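You operate a simulated robot arm through the tools that you are given. There is no shell and no other tool.

Carry out the task below with a simulated robot arm. There is one attempt and no reset: what you move stays moved.

TASK
No picture: switch on socket one, television and set-top box, then step the input till the screen shows NATURE.
Fine: Socket first. Leave the plugs and switch two alone. Don't knock the screen. Harm nothing.

The check looks at the end state, three seconds after you hand in, the way a careful person would. Anything else that was tipped, shoved, dropped, spilled or broken makes it a failure.

THE ROBOT
A 7-joint arm with a two-finger parallel gripper, fixed in place. Base frame: the origin is on the floor under the middle of its stand, x ahead of it, y to its left, z up; the work surface is at about z = 75. Lengths are in cm, angles in rad, forces in N, time in s.
With the tool pointing down near the work surface it reaches from about 44 to 92 cm from the base axis. Its first joint turns from -2.496 to 2.496 rad. Payload 3 kg.
The tool frame sits at the grasp point between the pads (the TCP): z along the fingers, y along the line on which they close. The tips reach 3 cm beyond it. The gripper opens to 9.4 cm. The fingers are 2.8 cm wide and 1 cm thick; the gripper's body (5 by 9.6 cm) begins 5.5 cm behind the TCP.
Orientation is that of the tool frame in the base frame, as [roll, pitch, yaw] about the fixed x, y, z axes, in that order (R = Rz(yaw) Ry(pitch) Rx(roll)). With the fingers straight down and closing along the base's y, the tool's x points along the base's -x, its y along +y and its z along -z.

THE INTERFACE
- The arm moves only by the tool servo_tool. Its argument "moves" is one flat list of numbers, 6 for each row, row after row: the shift along the base's x, y, z in cm, then the turn, a rotation vector about the base's x, y, z in rad. In form: [dx, dy, dz, ax, ay, az, dx, dy, dz, ax, ay, az, ...]. A call has 1 to 20 rows; each row shifts and turns the commanded pose from where the row before left it. "hand" is the finger opening in cm, from 0 to 9.4, set as the call begins (left out, the last holds). Rows are played at 5 a second. More than 5 cm and 0.15 rad between two rows, or a gripper value outside its range, and nothing of the call is played. Where a pose cannot be reached the arm comes as near as it can. A force on the tool above 50 N (or 10 N above the force at the start of the call, whichever is more), or a blocked arm, ends the call early, and 0.2 s more pass. Each finger travels about 7.2 cm/s and halts on what it meets, pressing with about 21 N; the grip force reading is that of the motor and also rises with nothing between the fingers. The clock runs only during rows and for 0.2 s after the last one: add rows that do not move to give the fingers time. It gives the time, the measured TCP pose, the force on the tool (base axes), the opening and the grip force at its end, in the units of the frame above (readings bear some noise), with the torque about the TCP (base axes, N m) and any sound that the robot's microphone picked up.
- Cameras (640 x 400 px; columns grow to the right, rows downward): "scene" is fixed at [21.92, -49.82, 142.29]; the picture's right is [0.87, -0.49, 0.00], its down [-0.25, -0.43, -0.87] and it looks along [0.43, 0.75, -0.50] (base axes); focal length 329 px, centre (320, 200). "wrist" rides on the gripper at [7.6, 1.4, -10.3] in the tool frame; the picture's right is [-0.18, 0.98, 0.00], its down [-0.75, -0.14, -0.64] and it looks along [-0.63, -0.12, 0.77] (tool axes); focal length 243 px, centre (320, 200). There is no depth. A picture from a camera that has moved, and an enlarged one, comes with that camera's place and axes in the base frame and with its lens.
- camera(camera): a new picture of that camera. The clock stands still meanwhile.
- enlarge(camera, box): a new picture of the part [left, top, right, bottom] of that camera's present view, enlarged. The clock stands still meanwhile.
- close_job(): hands the job in; it is judged then, once.

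Nothing tells you positions but the pictures and the camera data. Unless the task says otherwise, let go and move clear before handing in.

The tools are called after "Emit:" by a JSON object that holds its "api" and its "payload". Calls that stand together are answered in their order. servo_tool: Moves the arm, as the interface text tells. Its arguments: {"type":"object","properties":{"moves":{"type":"array","items":{"type":"number"}},"hand":{"type":"number"}},"required":["moves"]} The other tools are called the same way: camera (camera) takes a picture; enlarge (camera, box) takes an enlarged picture of a part of a camera's view; close_job () hands the job in.

At the start:

```text
t: 0.0
eef_pos: [44.85, 46.93, 109.59]
orientation: [3.142, -0.001, 3.14]
force: [1.0, -0.3, 0.1]
wrist_torque: [-0.01, 0.0, 0.02]
finger_gap: 9.39
grip_force: 0.1
```

scene: 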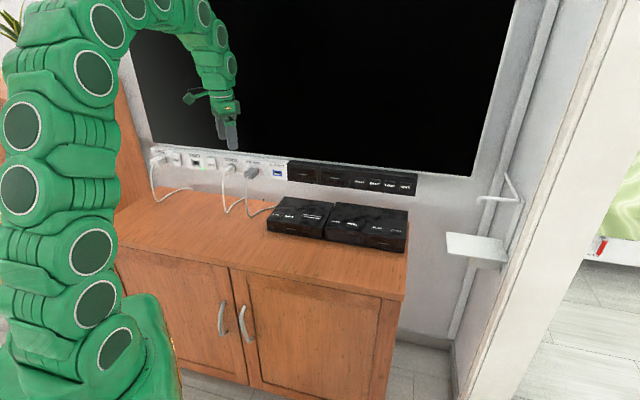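
wrist: 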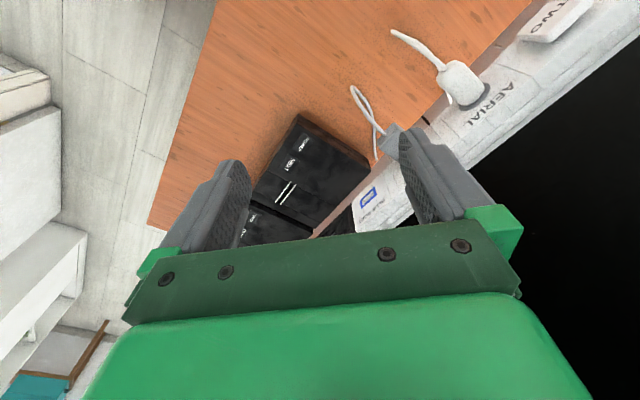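

I see a television on the wall, a white socket strip under it on the left, a dark button strip at its right, and two black boxes on the cabinet. I'll enlarge the scene to read labels before moving.

Emit:
{"api": "enlarge", "payload": {"camera": "scene", "box": [140, 140, 300, 220]}}

Emit:
{"api": "enlarge", "payload": {"camera": "scene", "box": [270, 150, 430, 250]}}

Emit:
{"api": "enlarge", "payload": {"camera": "wrist", "box": [240, 0, 640, 250]}}

```text
4.00 times, centred on (220, 180) of scene
camera zoom: at [21.92, -49.82, 142.29], right [0.87, -0.49, 0.0], down [-0.25, -0.43, -0.87], along [0.43, 0.75, -0.5], focal length 1317 px, centre (720, 280)
```

zoom: 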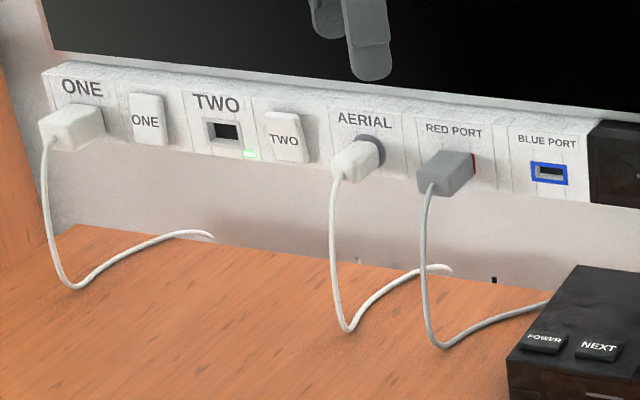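

```text
4.00 times, centred on (350, 200) of scene
camera zoom: at [21.92, -49.82, 142.29], right [0.87, -0.49, 0.0], down [-0.25, -0.43, -0.87], along [0.43, 0.75, -0.5], focal length 1317 px, centre (200, 200)
```

zoom: 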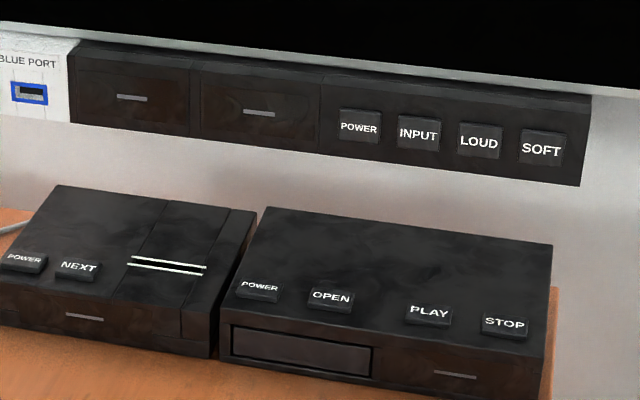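

```text
1.60 times, centred on (440, 125) of wrist
camera zoom: at [37.22, 48.4, 119.77], right [0.18, 0.98, 0.0], down [0.75, -0.14, 0.64], along [0.63, -0.12, -0.77], focal length 388 px, centre (128, 320)
```

zoom: 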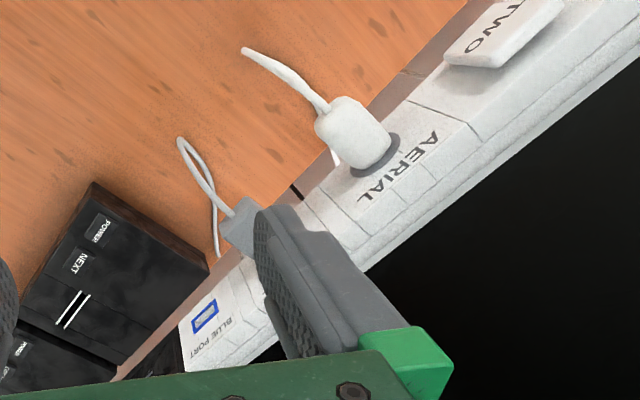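

The strip carries switch ONE, sockets, ports, then TV buttons POWER/INPUT/LOUD/SOFT. The left box (POWER/NEXT) should be the set-top box and the right one (POWER/OPEN/PLAY/STOP) a disc player. The wall appears to face the robot at about 46° of yaw, near 80 cm out; I'll back off from the screen and turn the tool square to it.

Emit:
{"api": "servo_tool", "payload": {"moves": [-2.4, -2.4, 0, 0, 0, 0, -2.4, -2.4, 0, 0, 0, 0.13, -2.4, -2.4, 0, 0, 0, 0.13, 0, 0, 0, 0, 0, 0.13, 0, 0, 0, 0, 0, 0.13, 0, 0, 0, 0, 0, 0.13, 0, 0, 0, 0, 0, 0.15, 0, 0, 0, 0, 0, 0], "hand": 0}}

```text
t: 1.8
eef_pos: [37.62, 39.72, 109.7]
orientation: [-3.141, 0.001, -2.341]
force: [0.5, -0.6, 0.7]
wrist_torque: [0.01, -0.03, 0.01]
finger_gap: 0.03
grip_force: 21.2
```

The arm is backed off and square to the wall. I'll take pictures to check clearances and read the strip.

Emit:
{"api": "camera", "payload": {"camera": "wrist"}}

Emit:
{"api": "camera", "payload": {"camera": "scene"}}

```text
taken
camera wrist: at [31.32, 35.33, 119.84], right [-0.58, 0.82, 0.0], down [0.63, 0.44, 0.64], along [0.52, 0.37, -0.77], focal length 243 px, centre (320, 200)
```

wrist: 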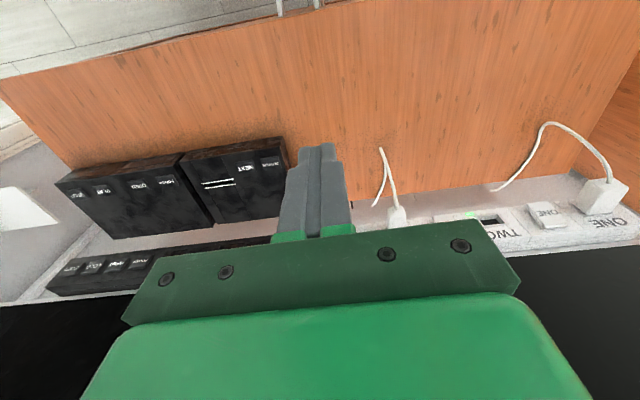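

```text
taken
```

scene: 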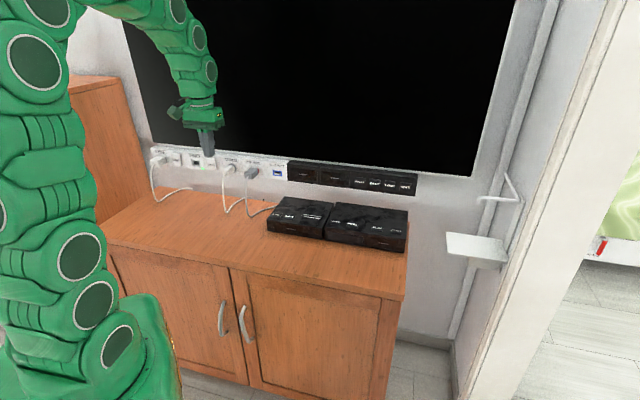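

The view is clear of obstacles. Next I'll tilt the tool 45° toward the wall, which turns the wrist camera level so I can measure the switch and buttons.

Emit:
{"api": "servo_tool", "payload": {"moves": [0, 0, 0, 0.0942, -0.091, 0, 0, 0, 0, 0.0942, -0.091, 0, 0, 0, 0, 0.0942, -0.091, 0, 0, 0, 0, 0.0942, -0.091, 0, 0, 0, 0, 0.0942, -0.091, 0, 0, 0, 0, 0.0942, -0.091, 0, 0, 0, 0, 0, 0, 0]}}

Emit:
{"api": "camera", "payload": {"camera": "wrist"}}

Emit:
{"api": "camera", "payload": {"camera": "scene"}}

```text
t: 3.4
eef_pos: [37.66, 39.81, 109.65]
orientation: [3.134, 0.786, -2.345]
force: [0.0, -0.4, 0.2]
wrist_torque: [-0.03, 0.01, -0.03]
finger_gap: 0.0
grip_force: 21.2
```

```text
taken
camera wrist: at [27.87, 31.8, 111.42], right [-0.62, 0.78, 0.13], down [0.16, -0.05, 0.99], along [0.77, 0.63, -0.1], focal length 243 px, centre (320, 200)
```

wrist: 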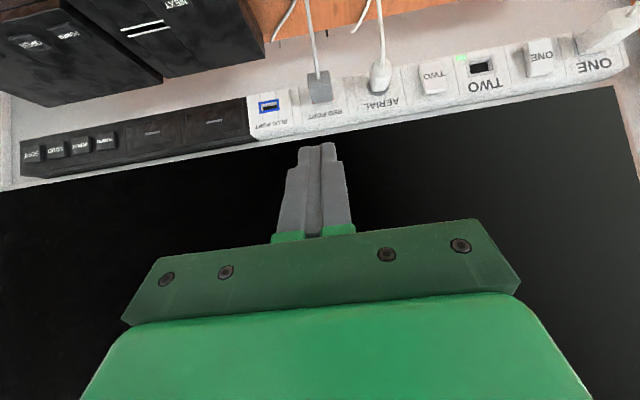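

```text
taken
```

scene: 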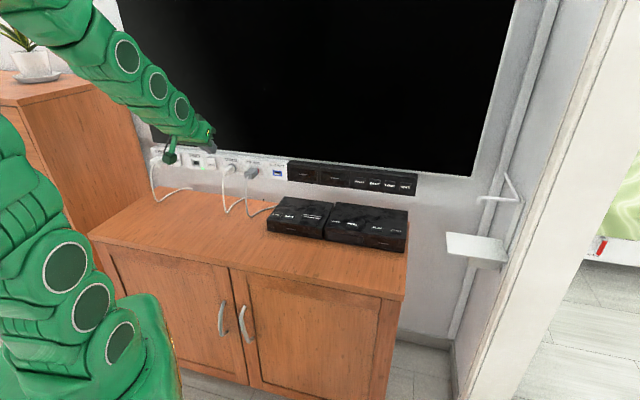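

The wrist camera now sees the whole strip upside down. I'll enlarge it to measure switch ONE and the buttons and to compare the rocker positions.

Emit:
{"api": "enlarge", "payload": {"camera": "wrist", "box": [400, 0, 640, 150]}}

Emit:
{"api": "enlarge", "payload": {"camera": "wrist", "box": [0, 80, 200, 205]}}

Emit:
{"api": "enlarge", "payload": {"camera": "scene", "box": [140, 140, 220, 190]}}

Emit:
{"api": "enlarge", "payload": {"camera": "scene", "box": [340, 160, 420, 210]}}

Emit:
{"api": "enlarge", "payload": {"camera": "scene", "box": [260, 190, 340, 240]}}

```text
2.67 times, centred on (520, 75) of wrist
camera zoom: at [27.87, 31.8, 111.42], right [-0.62, 0.78, 0.13], down [0.16, -0.05, 0.99], along [0.77, 0.63, -0.1], focal length 647 px, centre (-213, 533)
```

zoom: 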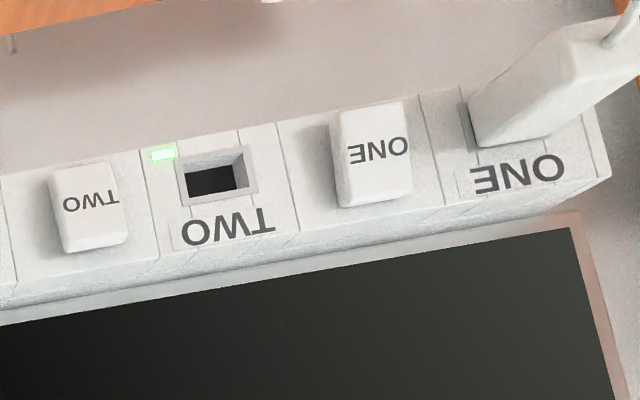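

```text
3.20 times, centred on (100, 142) of wrist
camera zoom: at [27.87, 31.8, 111.42], right [-0.62, 0.78, 0.13], down [0.16, -0.05, 0.99], along [0.77, 0.63, -0.1], focal length 776 px, centre (1024, 384)
```

zoom: 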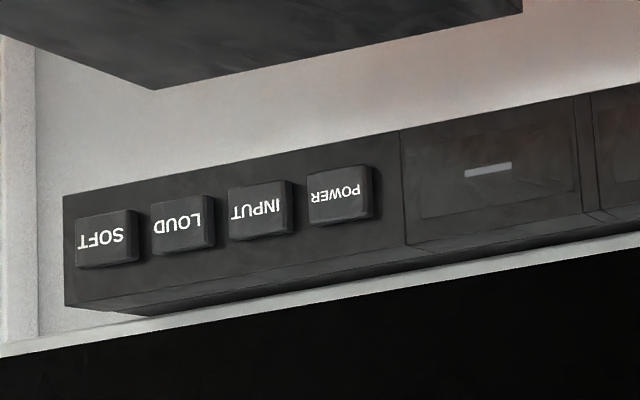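

```text
8.00 times, centred on (180, 165) of scene
camera zoom: at [21.92, -49.82, 142.29], right [0.87, -0.49, 0.0], down [-0.25, -0.43, -0.87], along [0.43, 0.75, -0.5], focal length 2634 px, centre (1440, 480)
```

zoom: 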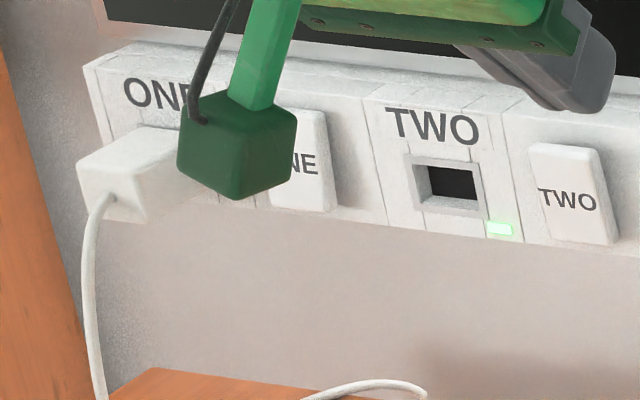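

```text
8.00 times, centred on (380, 185) of scene
camera zoom: at [21.92, -49.82, 142.29], right [0.87, -0.49, 0.0], down [-0.25, -0.43, -0.87], along [0.43, 0.75, -0.5], focal length 2634 px, centre (-160, 320)
```

zoom: 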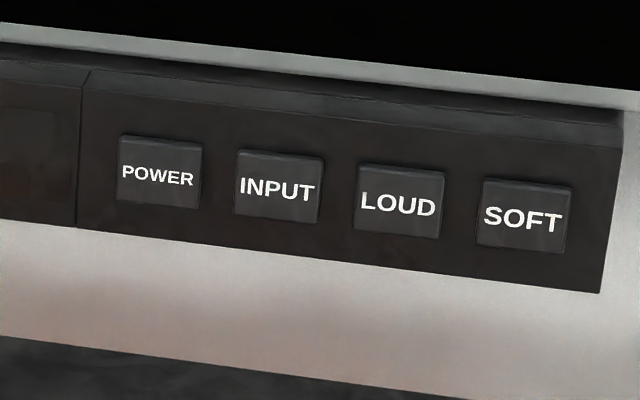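

```text
8.00 times, centred on (300, 215) of scene
camera zoom: at [21.92, -49.82, 142.29], right [0.87, -0.49, 0.0], down [-0.25, -0.43, -0.87], along [0.43, 0.75, -0.5], focal length 2634 px, centre (480, 80)
```

zoom: 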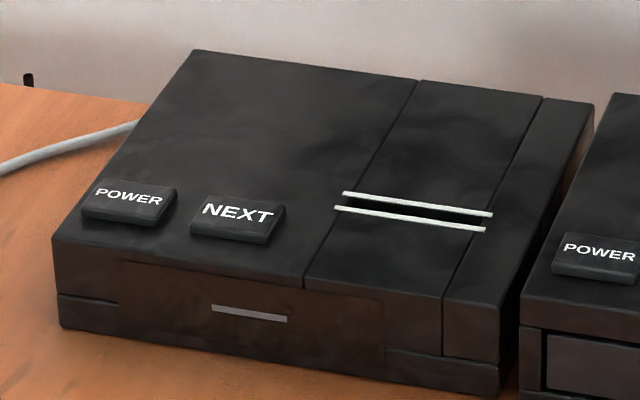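

I can read the strip well now. I'll enlarge the two rockers further to see which end sticks out on each.

Emit:
{"api": "enlarge", "payload": {"camera": "wrist", "box": [510, 30, 574, 70]}}

Emit:
{"api": "enlarge", "payload": {"camera": "wrist", "box": [400, 50, 464, 90]}}

Emit:
{"api": "enlarge", "payload": {"camera": "wrist", "box": [10, 125, 122, 195]}}

```text
10.00 times, centred on (542, 50) of wrist
camera zoom: at [27.87, 31.8, 111.42], right [-0.62, 0.78, 0.13], down [0.16, -0.05, 0.99], along [0.77, 0.63, -0.1], focal length 2426 px, centre (-1900, 1700)
```

zoom: 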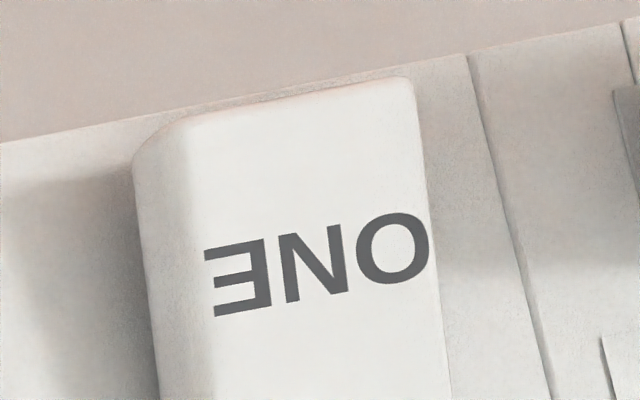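

```text
10.00 times, centred on (432, 70) of wrist
camera zoom: at [27.87, 31.8, 111.42], right [-0.62, 0.78, 0.13], down [0.16, -0.05, 0.99], along [0.77, 0.63, -0.1], focal length 2426 px, centre (-800, 1500)
```

zoom: 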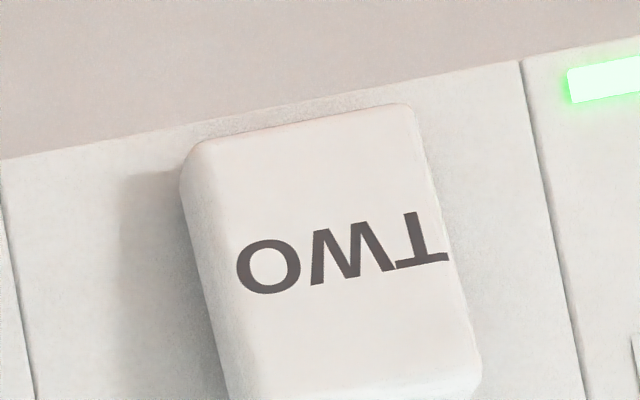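

```text
5.71 times, centred on (66, 160) of wrist
camera zoom: at [27.87, 31.8, 111.42], right [-0.62, 0.78, 0.13], down [0.16, -0.05, 0.99], along [0.77, 0.63, -0.1], focal length 1386 px, centre (1771, 429)
```

zoom: 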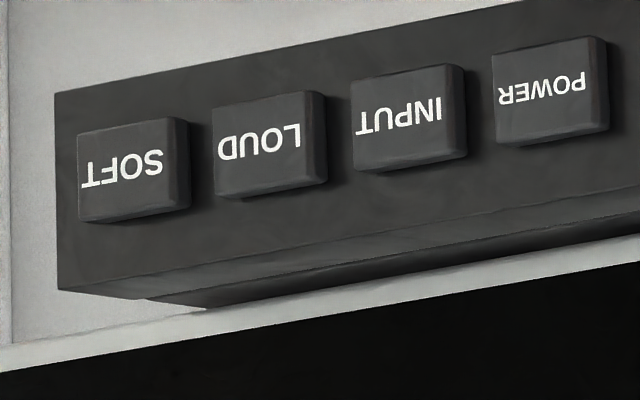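

The rockers look tilted opposite ways: ONE's lower end seems to stick out while TWO (lit green) does not. From two views I place switch ONE near [32, 80.5, 91.5], TV POWER near [83, 30, 91.7] and INPUT 5 cm further right; I'll move in front of switch ONE for a closer look.

Emit:
{"api": "servo_tool", "payload": {"moves": [-1.4, 3.6, -1.3, 0, 0, 0, -1.4, 3.6, -1.3, 0, 0, 0, -1.4, 3.6, -1.3, 0, 0, 0, -1.4, 3.6, -1.3, 0, 0, 0, -1.4, 3.6, -1.3, 0, 0, 0, -1.4, 3.6, -1.3, 0, 0, 0, -1.4, 3.6, -1.3, 0, 0, 0, -1.4, 3.6, -1.3, 0, 0, 0, 0, 0, 0, 0, 0, 0]}}

Emit:
{"api": "camera", "payload": {"camera": "wrist"}}

Emit:
{"api": "camera", "payload": {"camera": "scene"}}

```text
t: 5.6
eef_pos: [29.42, 68.07, 98.98]
orientation: [2.999, 0.723, -2.526]
force: [0.4, 0.3, 0.3]
wrist_torque: [-0.02, -0.01, -0.03]
finger_gap: 0.0
grip_force: 20.6
stopped in row 9: the arm was blocked; the commanded pose is now the measured one
```

```text
taken
camera wrist: at [19.09, 60.72, 101.68], right [-0.53, 0.82, 0.23], down [0.26, -0.1, 0.96], along [0.81, 0.56, -0.17], focal length 243 px, centre (320, 200)
```

wrist: 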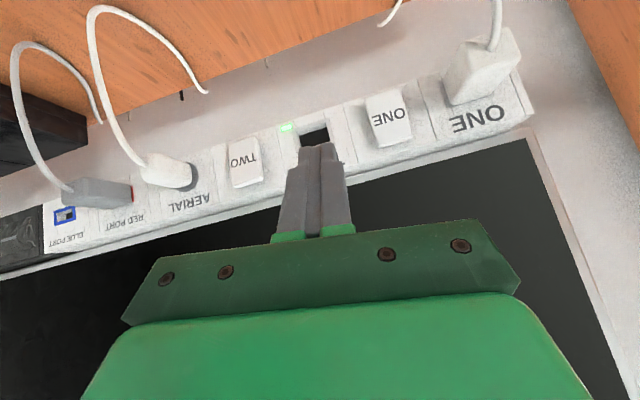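

```text
taken
```

scene: 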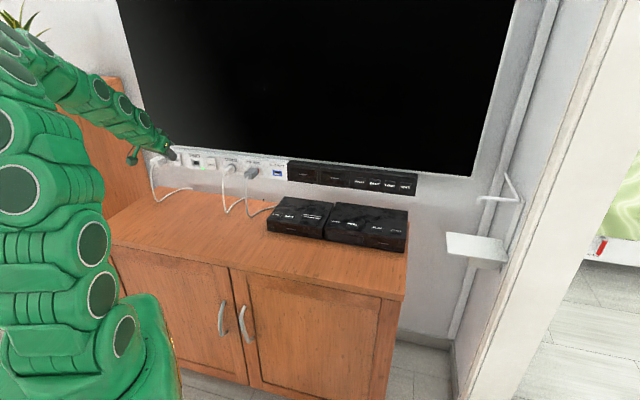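

The arm stopped with the tool twisted a bit, though the tool force is small; it may be a joint limit, or a link near the tall cabinet. I'll look closely before moving anything.

Emit:
{"api": "enlarge", "payload": {"camera": "scene", "box": [0, 0, 240, 150]}}

Emit:
{"api": "enlarge", "payload": {"camera": "scene", "box": [100, 120, 228, 200]}}

Emit:
{"api": "enlarge", "payload": {"camera": "wrist", "box": [220, 70, 540, 270]}}

```text
2.67 times, centred on (120, 75) of scene
camera zoom: at [21.92, -49.82, 142.29], right [0.87, -0.49, 0.0], down [-0.25, -0.43, -0.87], along [0.43, 0.75, -0.5], focal length 878 px, centre (853, 533)
```

zoom: 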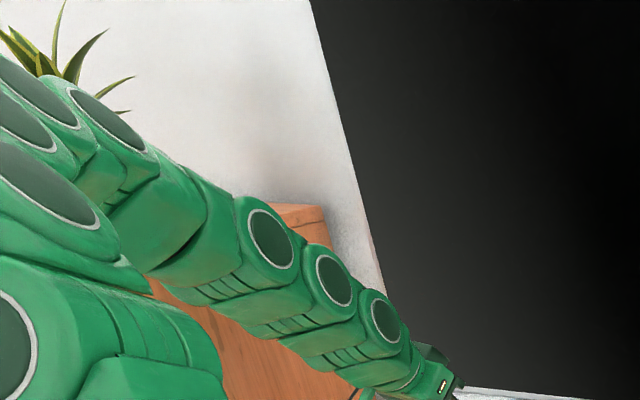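

```text
5.00 times, centred on (164, 160) of scene
camera zoom: at [21.92, -49.82, 142.29], right [0.87, -0.49, 0.0], down [-0.25, -0.43, -0.87], along [0.43, 0.75, -0.5], focal length 1647 px, centre (1100, 400)
```

zoom: 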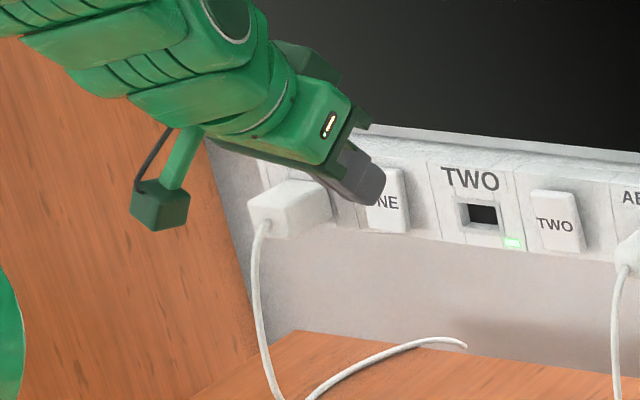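

```text
2.00 times, centred on (380, 170) of wrist
camera zoom: at [19.09, 60.72, 101.68], right [-0.53, 0.82, 0.23], down [0.26, -0.1, 0.96], along [0.81, 0.56, -0.17], focal length 485 px, centre (200, 260)
```

zoom: 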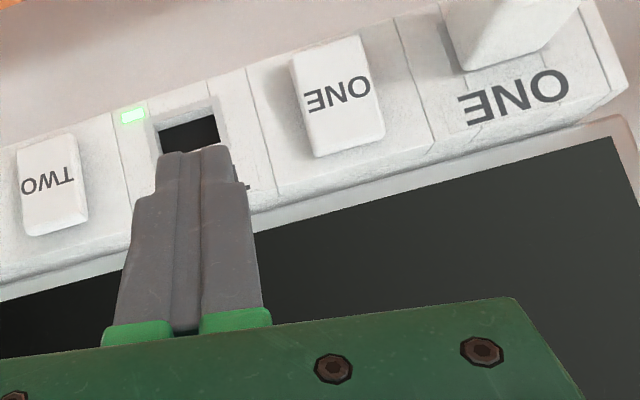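

Nothing looks touched: the fingers are about 8 cm short of the strip, and the twist is mostly about the tool's own axis, which suggests a wrist joint limit. I'll back away from the wall and then spin the tool about its own axis, away from the limit.

Emit:
{"api": "servo_tool", "payload": {"moves": [-1.8, -1.8, 0, 0, 0, 0, -1.8, -1.8, 0, 0, 0, 0, 0, 0, 0, 0, 0, 0]}}

Emit:
{"api": "servo_tool", "payload": {"moves": [0, 0, 0, 0.0566, 0.0618, -0.0928, 0, 0, 0, 0.0566, 0.0618, -0.0928, 0, 0, 0, 0.0566, 0.0618, -0.0928, 0, 0, 0, 0.0566, 0.0618, -0.0928, 0, 0, 0, 0, 0, 0]}}

```text
t: 6.6
eef_pos: [30.63, 61.86, 93.96]
orientation: [3.04, 0.646, -2.587]
force: [-0.8, 0.4, -0.2]
wrist_torque: [0.01, 0.0, -0.01]
finger_gap: 0.01
grip_force: 21.2
stopped in row 3: the arm was blocked; the commanded pose is now the measured one
```

```text
t: 7.8
eef_pos: [30.14, 62.12, 94.15]
orientation: [2.708, 0.481, -3.136]
force: [0.0, -0.2, -0.3]
wrist_torque: [-0.04, -0.02, 0.0]
finger_gap: 0.0
grip_force: 21.0
```

The spin went through freely, but the earlier retreat drifted down by 5 cm. I'll check both views before going on.

Emit:
{"api": "camera", "payload": {"camera": "wrist"}}

Emit:
{"api": "camera", "payload": {"camera": "scene"}}

```text
taken
camera wrist: at [18.89, 59.01, 99.31], right [-0.03, 0.89, 0.45], down [0.43, -0.4, 0.81], along [0.9, 0.22, -0.37], focal length 243 px, centre (320, 200)
```

wrist: 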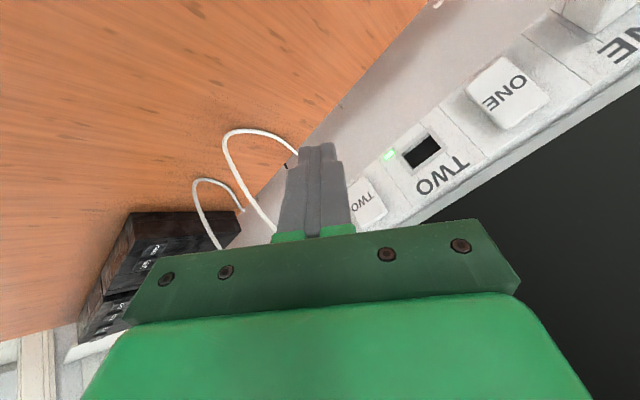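

```text
taken
```

scene: 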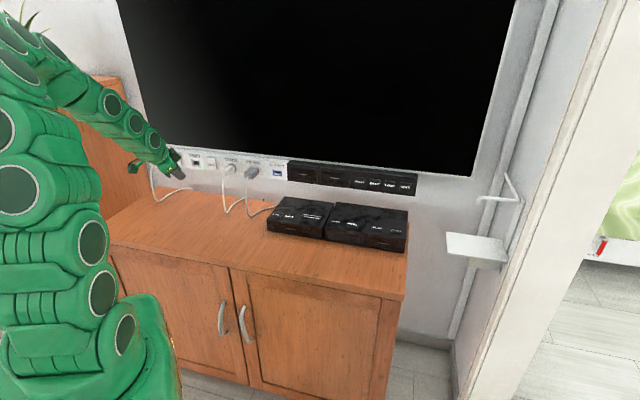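

The tool now tilts about 36° from vertical toward the wall, which is enough to keep the gripper body clear of the screen. Two views agree on switch ONE's face at about [32.4, 80.5, 91.7]; I'll enlarge the rockers to judge their tilt.

Emit:
{"api": "enlarge", "payload": {"camera": "wrist", "box": [440, 30, 600, 130]}}

Emit:
{"api": "enlarge", "payload": {"camera": "scene", "box": [150, 140, 230, 190]}}

Emit:
{"api": "enlarge", "payload": {"camera": "wrist", "box": [330, 110, 490, 230]}}

```text
4.00 times, centred on (520, 80) of wrist
camera zoom: at [18.89, 59.01, 99.31], right [-0.03, 0.89, 0.45], down [0.43, -0.4, 0.81], along [0.9, 0.22, -0.37], focal length 970 px, centre (-480, 680)
```

zoom: 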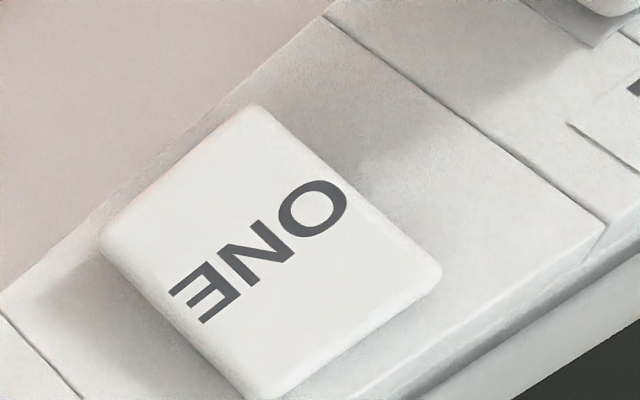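

```text
8.00 times, centred on (190, 165) of scene
camera zoom: at [21.92, -49.82, 142.29], right [0.87, -0.49, 0.0], down [-0.25, -0.43, -0.87], along [0.43, 0.75, -0.5], focal length 2634 px, centre (1360, 480)
```

zoom: 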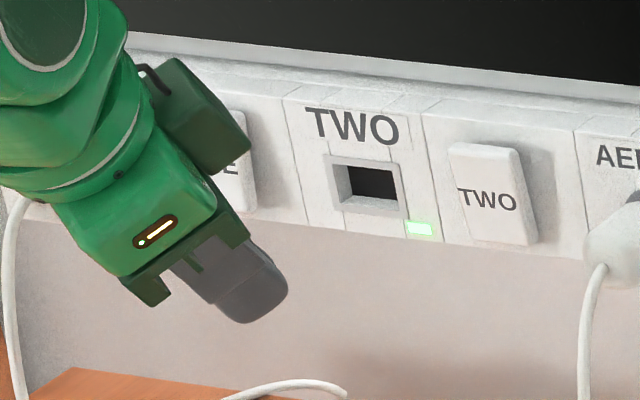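

```text
3.33 times, centred on (410, 170) of wrist
camera zoom: at [18.89, 59.01, 99.31], right [-0.03, 0.89, 0.45], down [0.43, -0.4, 0.81], along [0.9, 0.22, -0.37], focal length 809 px, centre (20, 300)
```

zoom: 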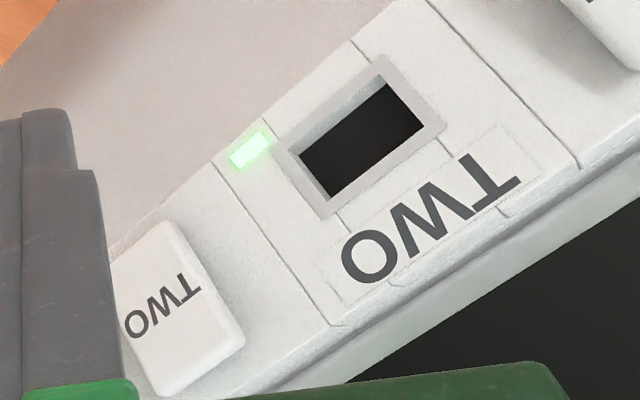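

ONE's lower end protrudes and TWO's upper end protrudes while TWO is lit, so ONE goes on by pressing its lower half. I'll move in front of the lower half of ONE, staying about 6 cm off the strip, passing clear of plug ONE to its left.

Emit:
{"api": "servo_tool", "payload": {"moves": [-0.92, 2.32, -0.42, 0, 0, 0, -0.92, 2.32, -0.42, 0, 0, 0, -0.92, 2.32, -0.42, 0, 0, 0, -0.92, 2.32, -0.42, 0, 0, 0, -0.92, 2.32, -0.42, 0, 0, 0, 0, 0, 0, 0, 0, 0]}}

Emit:
{"api": "camera", "payload": {"camera": "wrist"}}

Emit:
{"api": "camera", "payload": {"camera": "scene"}}

```text
t: 9.2
eef_pos: [25.62, 73.76, 92.22]
orientation: [2.708, 0.481, -3.135]
force: [-0.5, -0.9, -0.1]
wrist_torque: [-0.01, -0.02, -0.02]
finger_gap: 0.02
grip_force: 20.7
```

```text
taken
camera wrist: at [14.36, 70.66, 97.4], right [-0.03, 0.89, 0.45], down [0.43, -0.4, 0.81], along [0.9, 0.22, -0.37], focal length 243 px, centre (320, 200)
```

wrist: 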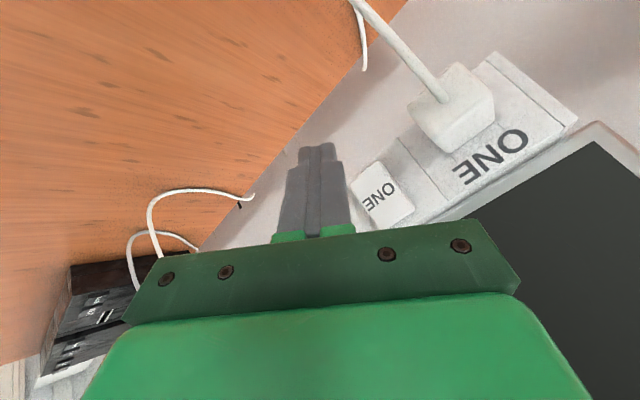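

```text
taken
```

scene: 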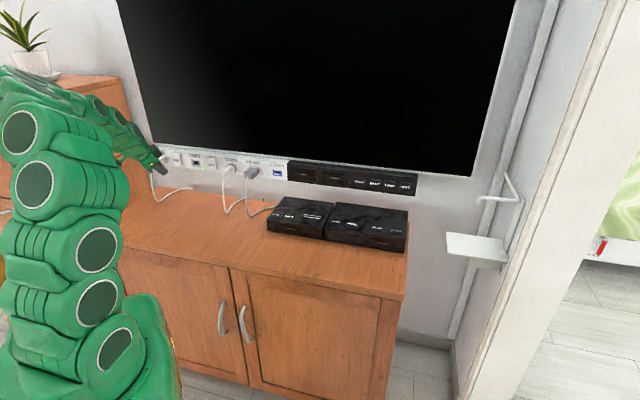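

The pose was reached cleanly. I'll enlarge the wrist view around the fingertips and rocker to aim at its lower half.

Emit:
{"api": "enlarge", "payload": {"camera": "wrist", "box": [280, 80, 520, 230]}}

Emit:
{"api": "enlarge", "payload": {"camera": "scene", "box": [130, 130, 210, 180]}}

```text
2.67 times, centred on (400, 155) of wrist
camera zoom: at [14.36, 70.66, 97.4], right [-0.03, 0.89, 0.45], down [0.43, -0.4, 0.81], along [0.9, 0.22, -0.37], focal length 647 px, centre (107, 320)
```

zoom: 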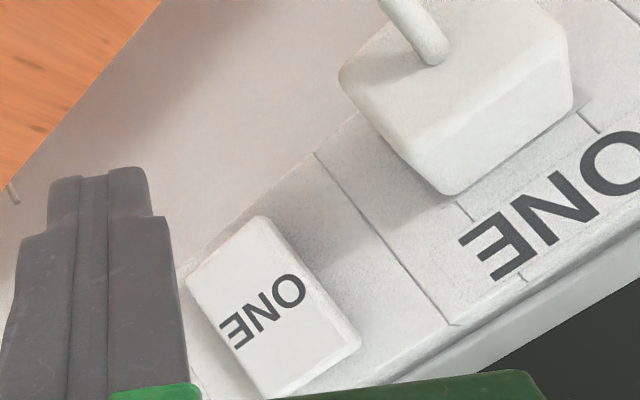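

```text
8.00 times, centred on (170, 155) of scene
camera zoom: at [21.92, -49.82, 142.29], right [0.87, -0.49, 0.0], down [-0.25, -0.43, -0.87], along [0.43, 0.75, -0.5], focal length 2634 px, centre (1520, 560)
```

zoom: 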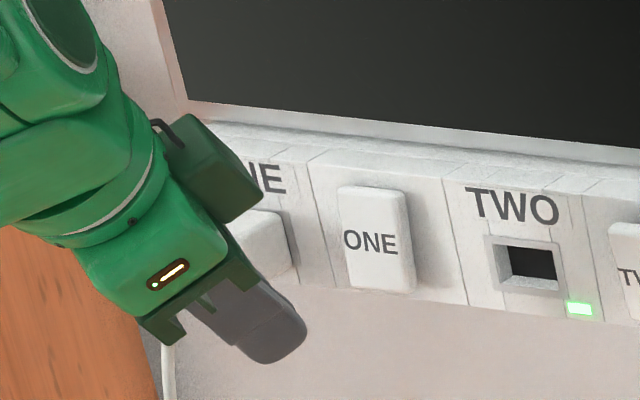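

The lower edge of rocker ONE is near z 89.6 and its centre near z 91.9, at the same sideways place as the tool. I'll advance to about 1 cm short, then push the lower part in small steps.

Emit:
{"api": "servo_tool", "payload": {"moves": [1.17, 0.88, -0.4, 0, 0, 0, 1.03, 1.02, 0, 0, 0, 0, 1.03, 1.02, 0, 0, 0, 0, 0, 0, 0, 0, 0, 0]}}

Emit:
{"api": "enlarge", "payload": {"camera": "scene", "box": [130, 130, 210, 180]}}

Emit:
{"api": "enlarge", "payload": {"camera": "wrist", "box": [240, 50, 560, 250]}}

```text
t: 10.2
eef_pos: [29.09, 76.67, 91.91]
orientation: [2.707, 0.482, -3.135]
force: [1.1, -0.9, 0.6]
wrist_torque: [0.03, -0.01, 0.01]
finger_gap: 0.01
grip_force: 20.4
```

```text
8.00 times, centred on (170, 155) of scene
camera zoom: at [21.92, -49.82, 142.29], right [0.87, -0.49, 0.0], down [-0.25, -0.43, -0.87], along [0.43, 0.75, -0.5], focal length 2634 px, centre (1520, 560)
```

zoom: 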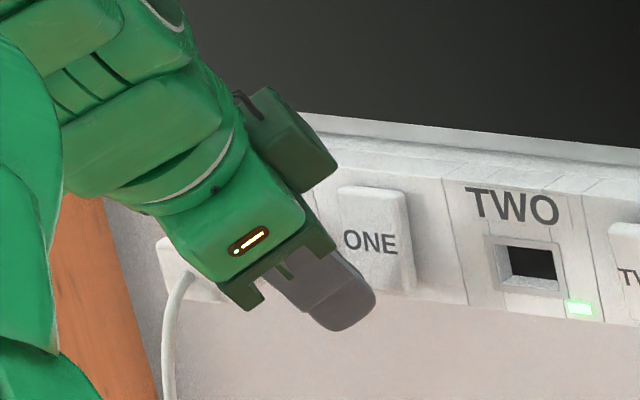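

```text
2.00 times, centred on (400, 150) of wrist
camera zoom: at [17.77, 73.59, 97.08], right [-0.03, 0.89, 0.45], down [0.43, -0.4, 0.81], along [0.9, 0.22, -0.37], focal length 485 px, centre (160, 300)
```

zoom: 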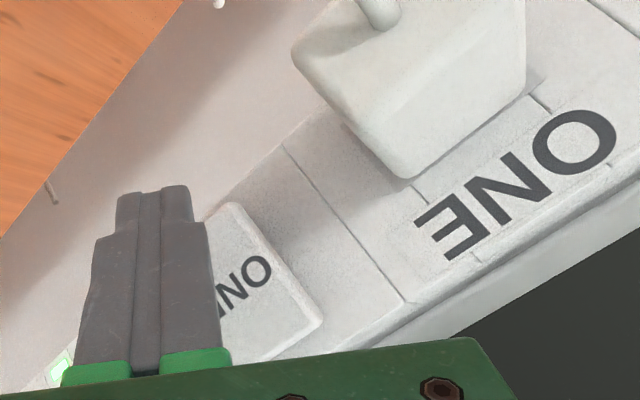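

The fingertip is about 1 cm short of the lower part of rocker ONE, well right of the plug. I'll push in 0.3 cm steps.

Emit:
{"api": "servo_tool", "payload": {"moves": [0.213, 0.211, 0, 0, 0, 0, 0.213, 0.211, 0, 0, 0, 0, 0.213, 0.211, 0, 0, 0, 0, 0.213, 0.211, 0, 0, 0, 0, 0.213, 0.211, 0, 0, 0, 0, 0.213, 0.211, 0, 0, 0, 0, 0, 0, 0, 0, 0, 0]}}

Emit:
{"api": "enlarge", "payload": {"camera": "scene", "box": [130, 130, 210, 180]}}

```text
t: 11.4
eef_pos: [29.82, 77.61, 91.61]
orientation: [2.714, 0.478, -3.131]
force: [-13.4, -29.1, 18.4]
wrist_torque: [-0.06, -0.19, -0.35]
finger_gap: 0.02
grip_force: 21.3
stopped in row 6: the force on the tool passed its limit at 65 N (the readings are from after the stop); the commanded pose is now the measured one
```

```text
8.00 times, centred on (170, 155) of scene
camera zoom: at [21.92, -49.82, 142.29], right [0.87, -0.49, 0.0], down [-0.25, -0.43, -0.87], along [0.43, 0.75, -0.5], focal length 2634 px, centre (1520, 560)
```

zoom: 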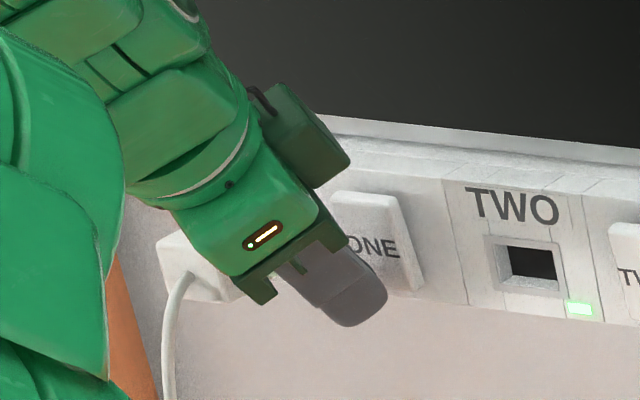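

Rocker ONE has visibly flipped: its top end now stands out like TWO's. I'll back straight off and check.

Emit:
{"api": "servo_tool", "payload": {"moves": [-0.71, -0.7, 0.0, 0, 0, 0, -1.42, -1.41, 0.3, 0, 0, 0, -1.42, -1.41, 0.5, 0, 0, 0, -1.42, -1.41, 0.5, 0, 0, 0, 0, 0, 0, 0, 0, 0]}}

Emit:
{"api": "enlarge", "payload": {"camera": "scene", "box": [130, 130, 258, 210]}}

Emit:
{"api": "camera", "payload": {"camera": "wrist"}}

Emit:
{"api": "camera", "payload": {"camera": "scene"}}

```text
t: 12.6
eef_pos: [24.93, 72.81, 92.83]
orientation: [2.714, 0.477, -3.134]
force: [0.5, 0.4, -0.7]
wrist_torque: [-0.02, 0.01, 0.0]
finger_gap: 0.0
grip_force: 20.8
```

```text
5.00 times, centred on (194, 170) of scene
camera zoom: at [21.92, -49.82, 142.29], right [0.87, -0.49, 0.0], down [-0.25, -0.43, -0.87], along [0.43, 0.75, -0.5], focal length 1647 px, centre (950, 350)
```

zoom: 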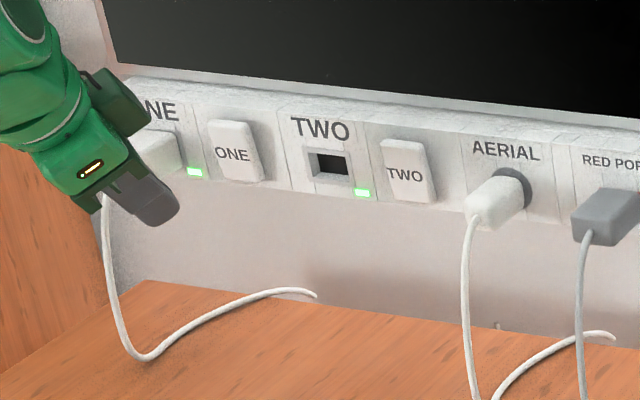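

```text
taken
camera wrist: at [13.56, 69.72, 98.1], right [-0.03, 0.89, 0.45], down [0.43, -0.39, 0.81], along [0.9, 0.22, -0.37], focal length 243 px, centre (320, 200)
```

wrist: 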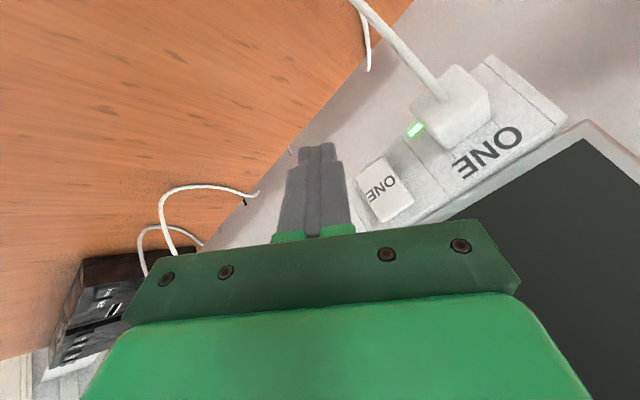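

```text
taken
```

scene: 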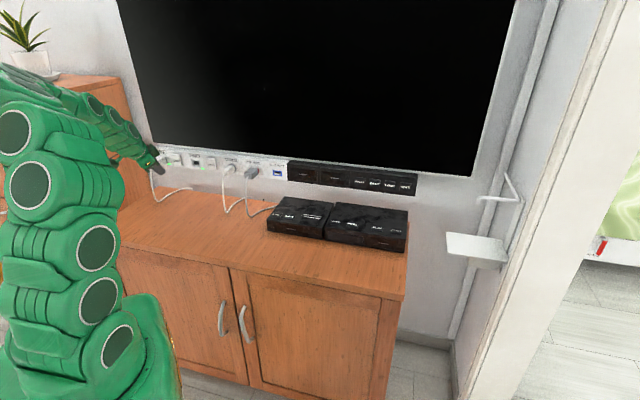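

Socket ONE's green light is now on and its plug is undisturbed. Next I'll lift above the plugs and travel right along the strip toward the TV's POWER button, checking halfway.

Emit:
{"api": "servo_tool", "payload": {"moves": [-0.5, -0.5, 4, 0, 0, 0, -0.5, -0.5, 4, 0, 0, 0, 0, 0, 2, 0, 0, 0, 2.8, -2.84, 0, 0, 0, 0, 2.8, -2.84, 0, 0, 0, 0, 2.8, -2.84, 0, 0, 0, 0, 2.8, -2.84, 0, 0, 0, 0, 2.8, -2.84, 0, 0, 0, 0, 2.8, -2.84, 0, 0, 0, 0, 2.8, -2.84, 0, 0, 0, 0, 2.8, -2.84, 0, 0, 0, 0, 0, 0, 0, 0, 0, 0]}}

Emit:
{"api": "camera", "payload": {"camera": "scene"}}

```text
t: 15.2
eef_pos: [46.27, 48.78, 102.83]
orientation: [2.712, 0.478, -3.133]
force: [0.2, 0.8, 0.9]
wrist_torque: [-0.01, -0.01, 0.04]
finger_gap: 0.0
grip_force: 21.2
```

```text
taken
```

scene: 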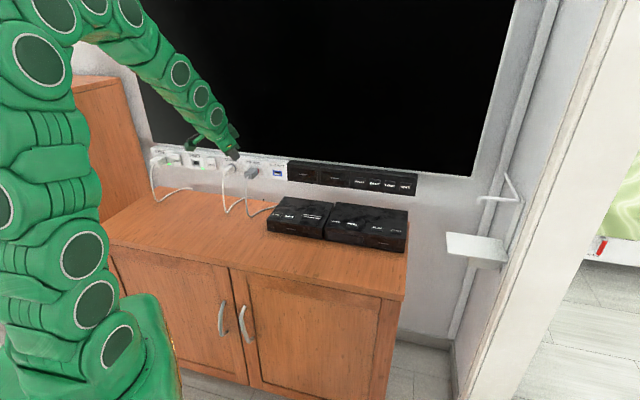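

The motion tracks well. I'll continue right to stand in front of the TV POWER button, still high and about 13 cm off the strip.

Emit:
{"api": "servo_tool", "payload": {"moves": [2.76, -2.79, 0, 0, 0, 0, 2.76, -2.79, 0, 0, 0, 0, 2.76, -2.79, 0, 0, 0, 0, 2.76, -2.79, 0, 0, 0, 0, 2.76, -2.79, 0, 0, 0, 0, 2.76, -2.79, 0, 0, 0, 0, 2.76, -2.79, 0, 0, 0, 0, 2.76, -2.79, 0, 0, 0, 0, 2.76, -2.79, 0, 0, 0, 0, 2.76, -2.79, 0, 0, 0, 0, 0, 0, 0, 0, 0, 0]}}

Emit:
{"api": "camera", "payload": {"camera": "scene"}}

Emit:
{"api": "camera", "payload": {"camera": "wrist"}}

```text
t: 17.6
eef_pos: [73.7, 21.11, 102.91]
orientation: [2.713, 0.479, -3.129]
force: [-0.2, 0.6, 0.3]
wrist_torque: [-0.02, -0.05, 0.02]
finger_gap: 0.0
grip_force: 21.1
```

```text
taken
```

scene: 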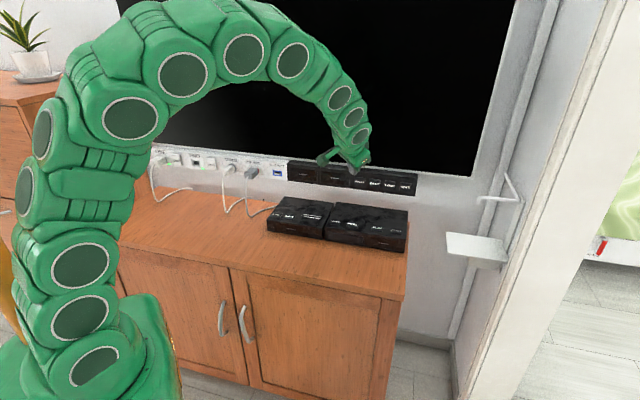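

```text
taken
camera wrist: at [62.41, 18.06, 108.06], right [-0.03, 0.89, 0.45], down [0.43, -0.39, 0.81], along [0.9, 0.22, -0.37], focal length 243 px, centre (320, 200)
```

wrist: 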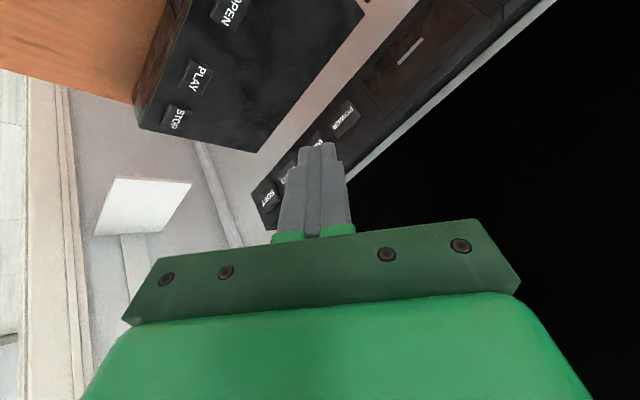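

From this view POWER is at about [83, 30, 91.9], matching the earlier estimate. I'll go down to its height and close to about 1.5 cm from its face.

Emit:
{"api": "servo_tool", "payload": {"moves": [0.5, 0.4, -3.2, 0, 0, 0, 0.5, 0.4, -3.2, 0, 0, 0, 0.5, 0.4, -3.3, 0, 0, 0, 1.5, 1.4, 0, 0, 0, 0, 1.5, 1.4, 0, 0, 0, 0, 1.4, 1.6, 0, 0, 0, 0, 0, 0, 0, 0, 0, 0]}}

Emit:
{"api": "enlarge", "payload": {"camera": "scene", "box": [330, 150, 426, 210]}}

Emit:
{"api": "enlarge", "payload": {"camera": "wrist", "box": [200, 60, 520, 260]}}

```text
t: 19.2
eef_pos: [79.63, 26.77, 93.24]
orientation: [2.712, 0.477, -3.131]
force: [-0.1, 0.0, 0.0]
wrist_torque: [0.03, -0.01, -0.02]
finger_gap: 0.01
grip_force: 21.2
```

```text
6.67 times, centred on (378, 180) of scene
camera zoom: at [21.92, -49.82, 142.29], right [0.87, -0.49, 0.0], down [-0.25, -0.43, -0.87], along [0.43, 0.75, -0.5], focal length 2195 px, centre (-67, 333)
```

zoom: 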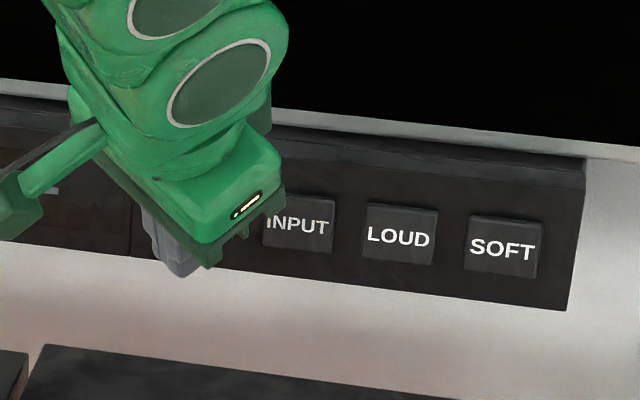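

```text
2.00 times, centred on (360, 160) of wrist
camera zoom: at [68.31, 23.75, 98.34], right [-0.03, 0.89, 0.45], down [0.43, -0.39, 0.81], along [0.9, 0.22, -0.37], focal length 485 px, centre (240, 280)
```

zoom: 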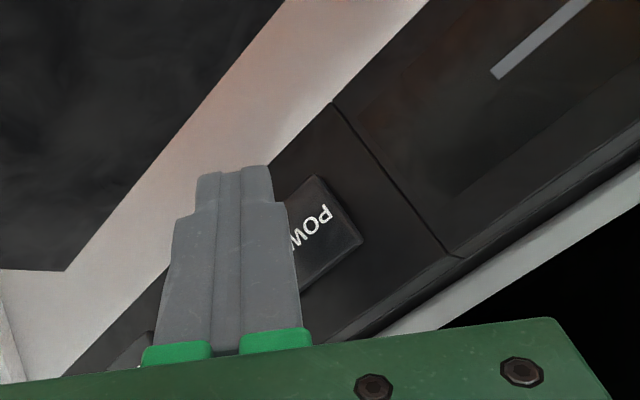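

The predicted contact point lands on the middle of the POWER button. I'll close the gap in small steps, watching the force.

Emit:
{"api": "servo_tool", "payload": {"moves": [0.213, 0.211, 0, 0, 0, 0, 0.213, 0.211, 0, 0, 0, 0, 0.213, 0.211, 0, 0, 0, 0, 0.213, 0.211, 0, 0, 0, 0]}}

Emit:
{"api": "servo_tool", "payload": {"moves": [0.142, 0.141, 0, 0, 0, 0, 0.142, 0.141, 0, 0, 0, 0]}}

```text
t: 20.2
eef_pos: [80.56, 27.57, 93.12]
orientation: [2.712, 0.478, -3.132]
force: [-1.1, -1.1, 0.0]
wrist_torque: [0.01, -0.03, 0.03]
finger_gap: 0.0
grip_force: 20.5
```

```text
t: 20.8
eef_pos: [80.78, 27.84, 93.18]
orientation: [2.714, 0.477, -3.133]
force: [-4.2, -3.6, -0.6]
wrist_torque: [-0.07, 0.05, 0.04]
finger_gap: 0.0
grip_force: 21.5
heard: click
```

A click sounded at about 5 N. I'll release by backing off and look at the screen.

Emit:
{"api": "servo_tool", "payload": {"moves": [-0.71, -0.7, 0, 0, 0, 0, -1.42, -1.41, 0, 0, 0, 0, -1.42, -1.41, 0, 0, 0, 0, 0, 0, 0, 0, 0, 0]}}

Emit:
{"api": "camera", "payload": {"camera": "scene"}}

Emit:
{"api": "enlarge", "payload": {"camera": "scene", "box": [270, 150, 430, 250]}}

```text
t: 21.8
eef_pos: [77.31, 24.39, 93.31]
orientation: [2.714, 0.48, -3.134]
force: [-0.8, -0.9, -1.2]
wrist_torque: [0.02, 0.02, 0.03]
finger_gap: 0.0
grip_force: 20.9
```

```text
taken
```

scene: 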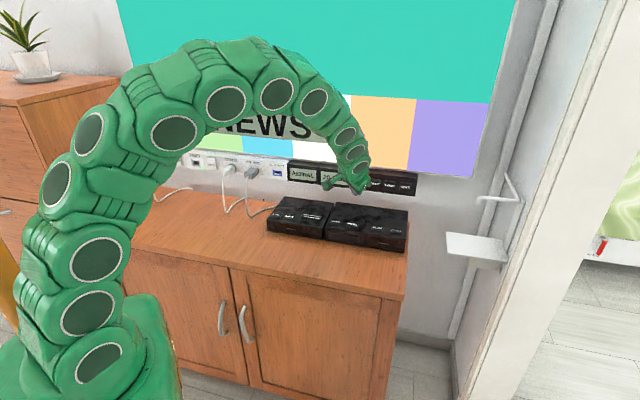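

```text
4.00 times, centred on (350, 200) of scene
camera zoom: at [21.92, -49.82, 142.29], right [0.87, -0.49, 0.0], down [-0.25, -0.43, -0.87], along [0.43, 0.75, -0.5], focal length 1317 px, centre (200, 200)
```

zoom: 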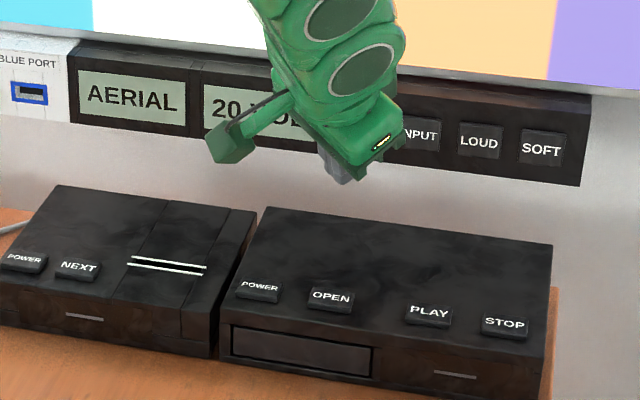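

The TV is on, showing NEWS on AERIAL. Next is the set-top box's POWER, which I place near [56.8, 42, 80] on the left box; I'll lift, slide left above it and bring the tool nearly upright.

Emit:
{"api": "servo_tool", "payload": {"moves": [-1.7, -1.7, 4, 0, 0, 0, -1.7, -1.7, 4, 0, 0, 0, -2.7, 2.73, 0, -0.081, 0.082, 0, -2.7, 2.73, 0, -0.081, 0.082, 0, -2.7, 2.73, 0, -0.081, 0.082, 0, -2.7, 2.73, 0, -0.081, 0.082, 0, -2.7, 2.73, 0, 0, 0, 0, -2.7, 2.73, 0, 0, 0, 0, -2.7, 2.73, 0, 0, 0, 0, 0, 0, 0, 0, 0, 0]}}

Emit:
{"api": "camera", "payload": {"camera": "wrist"}}

Emit:
{"api": "camera", "payload": {"camera": "scene"}}

```text
t: 24.0
eef_pos: [55.03, 39.74, 101.19]
orientation: [3.029, 0.129, -3.035]
force: [0.5, -0.3, 0.3]
wrist_torque: [-0.03, 0.03, -0.01]
finger_gap: 0.01
grip_force: 20.6
```

```text
taken
camera wrist: at [46.15, 39.17, 110.32], right [0.06, 0.99, 0.13], down [0.69, -0.14, 0.71], along [0.72, 0.04, -0.69], focal length 243 px, centre (320, 200)
```

wrist: 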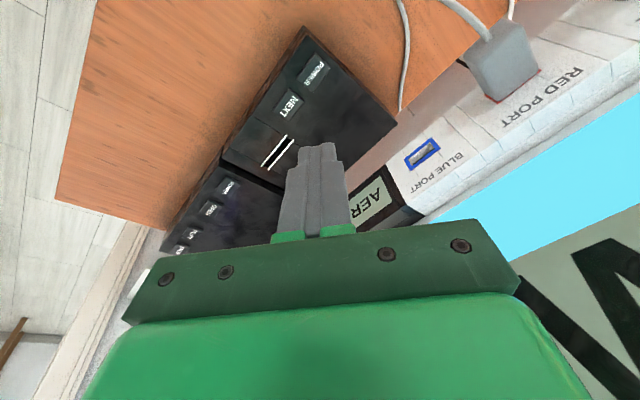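

```text
taken
```

scene: 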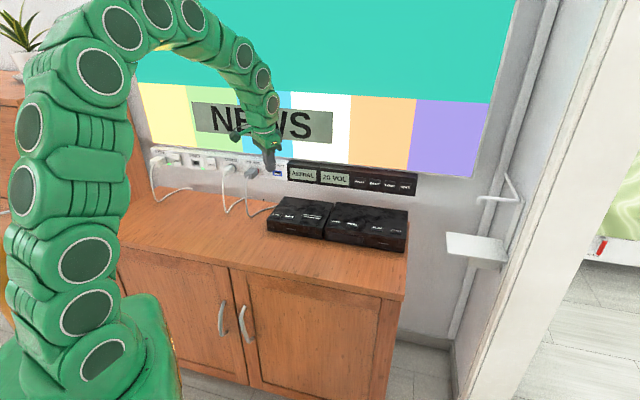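

Both views put the set-top POWER at about [56.5, 41.8, 80.2]. I'll enlarge for a more exact aim.

Emit:
{"api": "enlarge", "payload": {"camera": "wrist", "box": [220, 20, 420, 145]}}

Emit:
{"api": "enlarge", "payload": {"camera": "scene", "box": [240, 150, 336, 240]}}

```text
3.20 times, centred on (320, 82) of wrist
camera zoom: at [46.15, 39.17, 110.32], right [0.06, 0.99, 0.13], down [0.69, -0.14, 0.71], along [0.72, 0.04, -0.69], focal length 776 px, centre (320, 576)
```

zoom: 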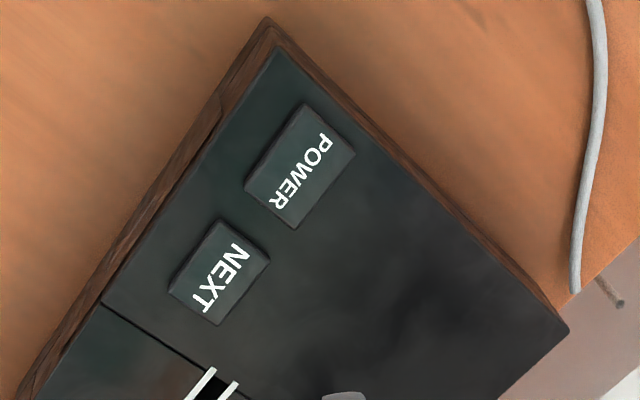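

```text
4.44 times, centred on (288, 195) of scene
camera zoom: at [21.92, -49.82, 142.29], right [0.87, -0.49, 0.0], down [-0.25, -0.43, -0.87], along [0.43, 0.75, -0.5], focal length 1464 px, centre (462, 222)
```

zoom: 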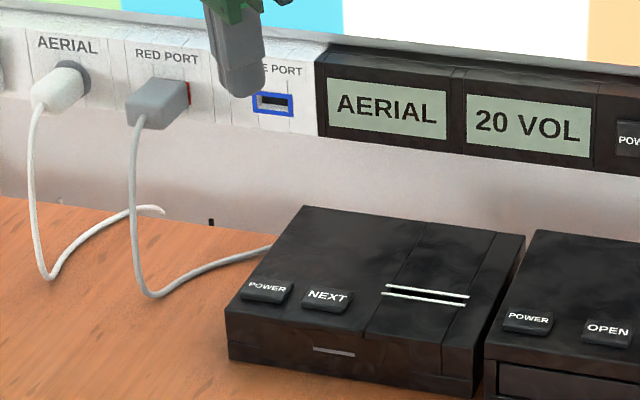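

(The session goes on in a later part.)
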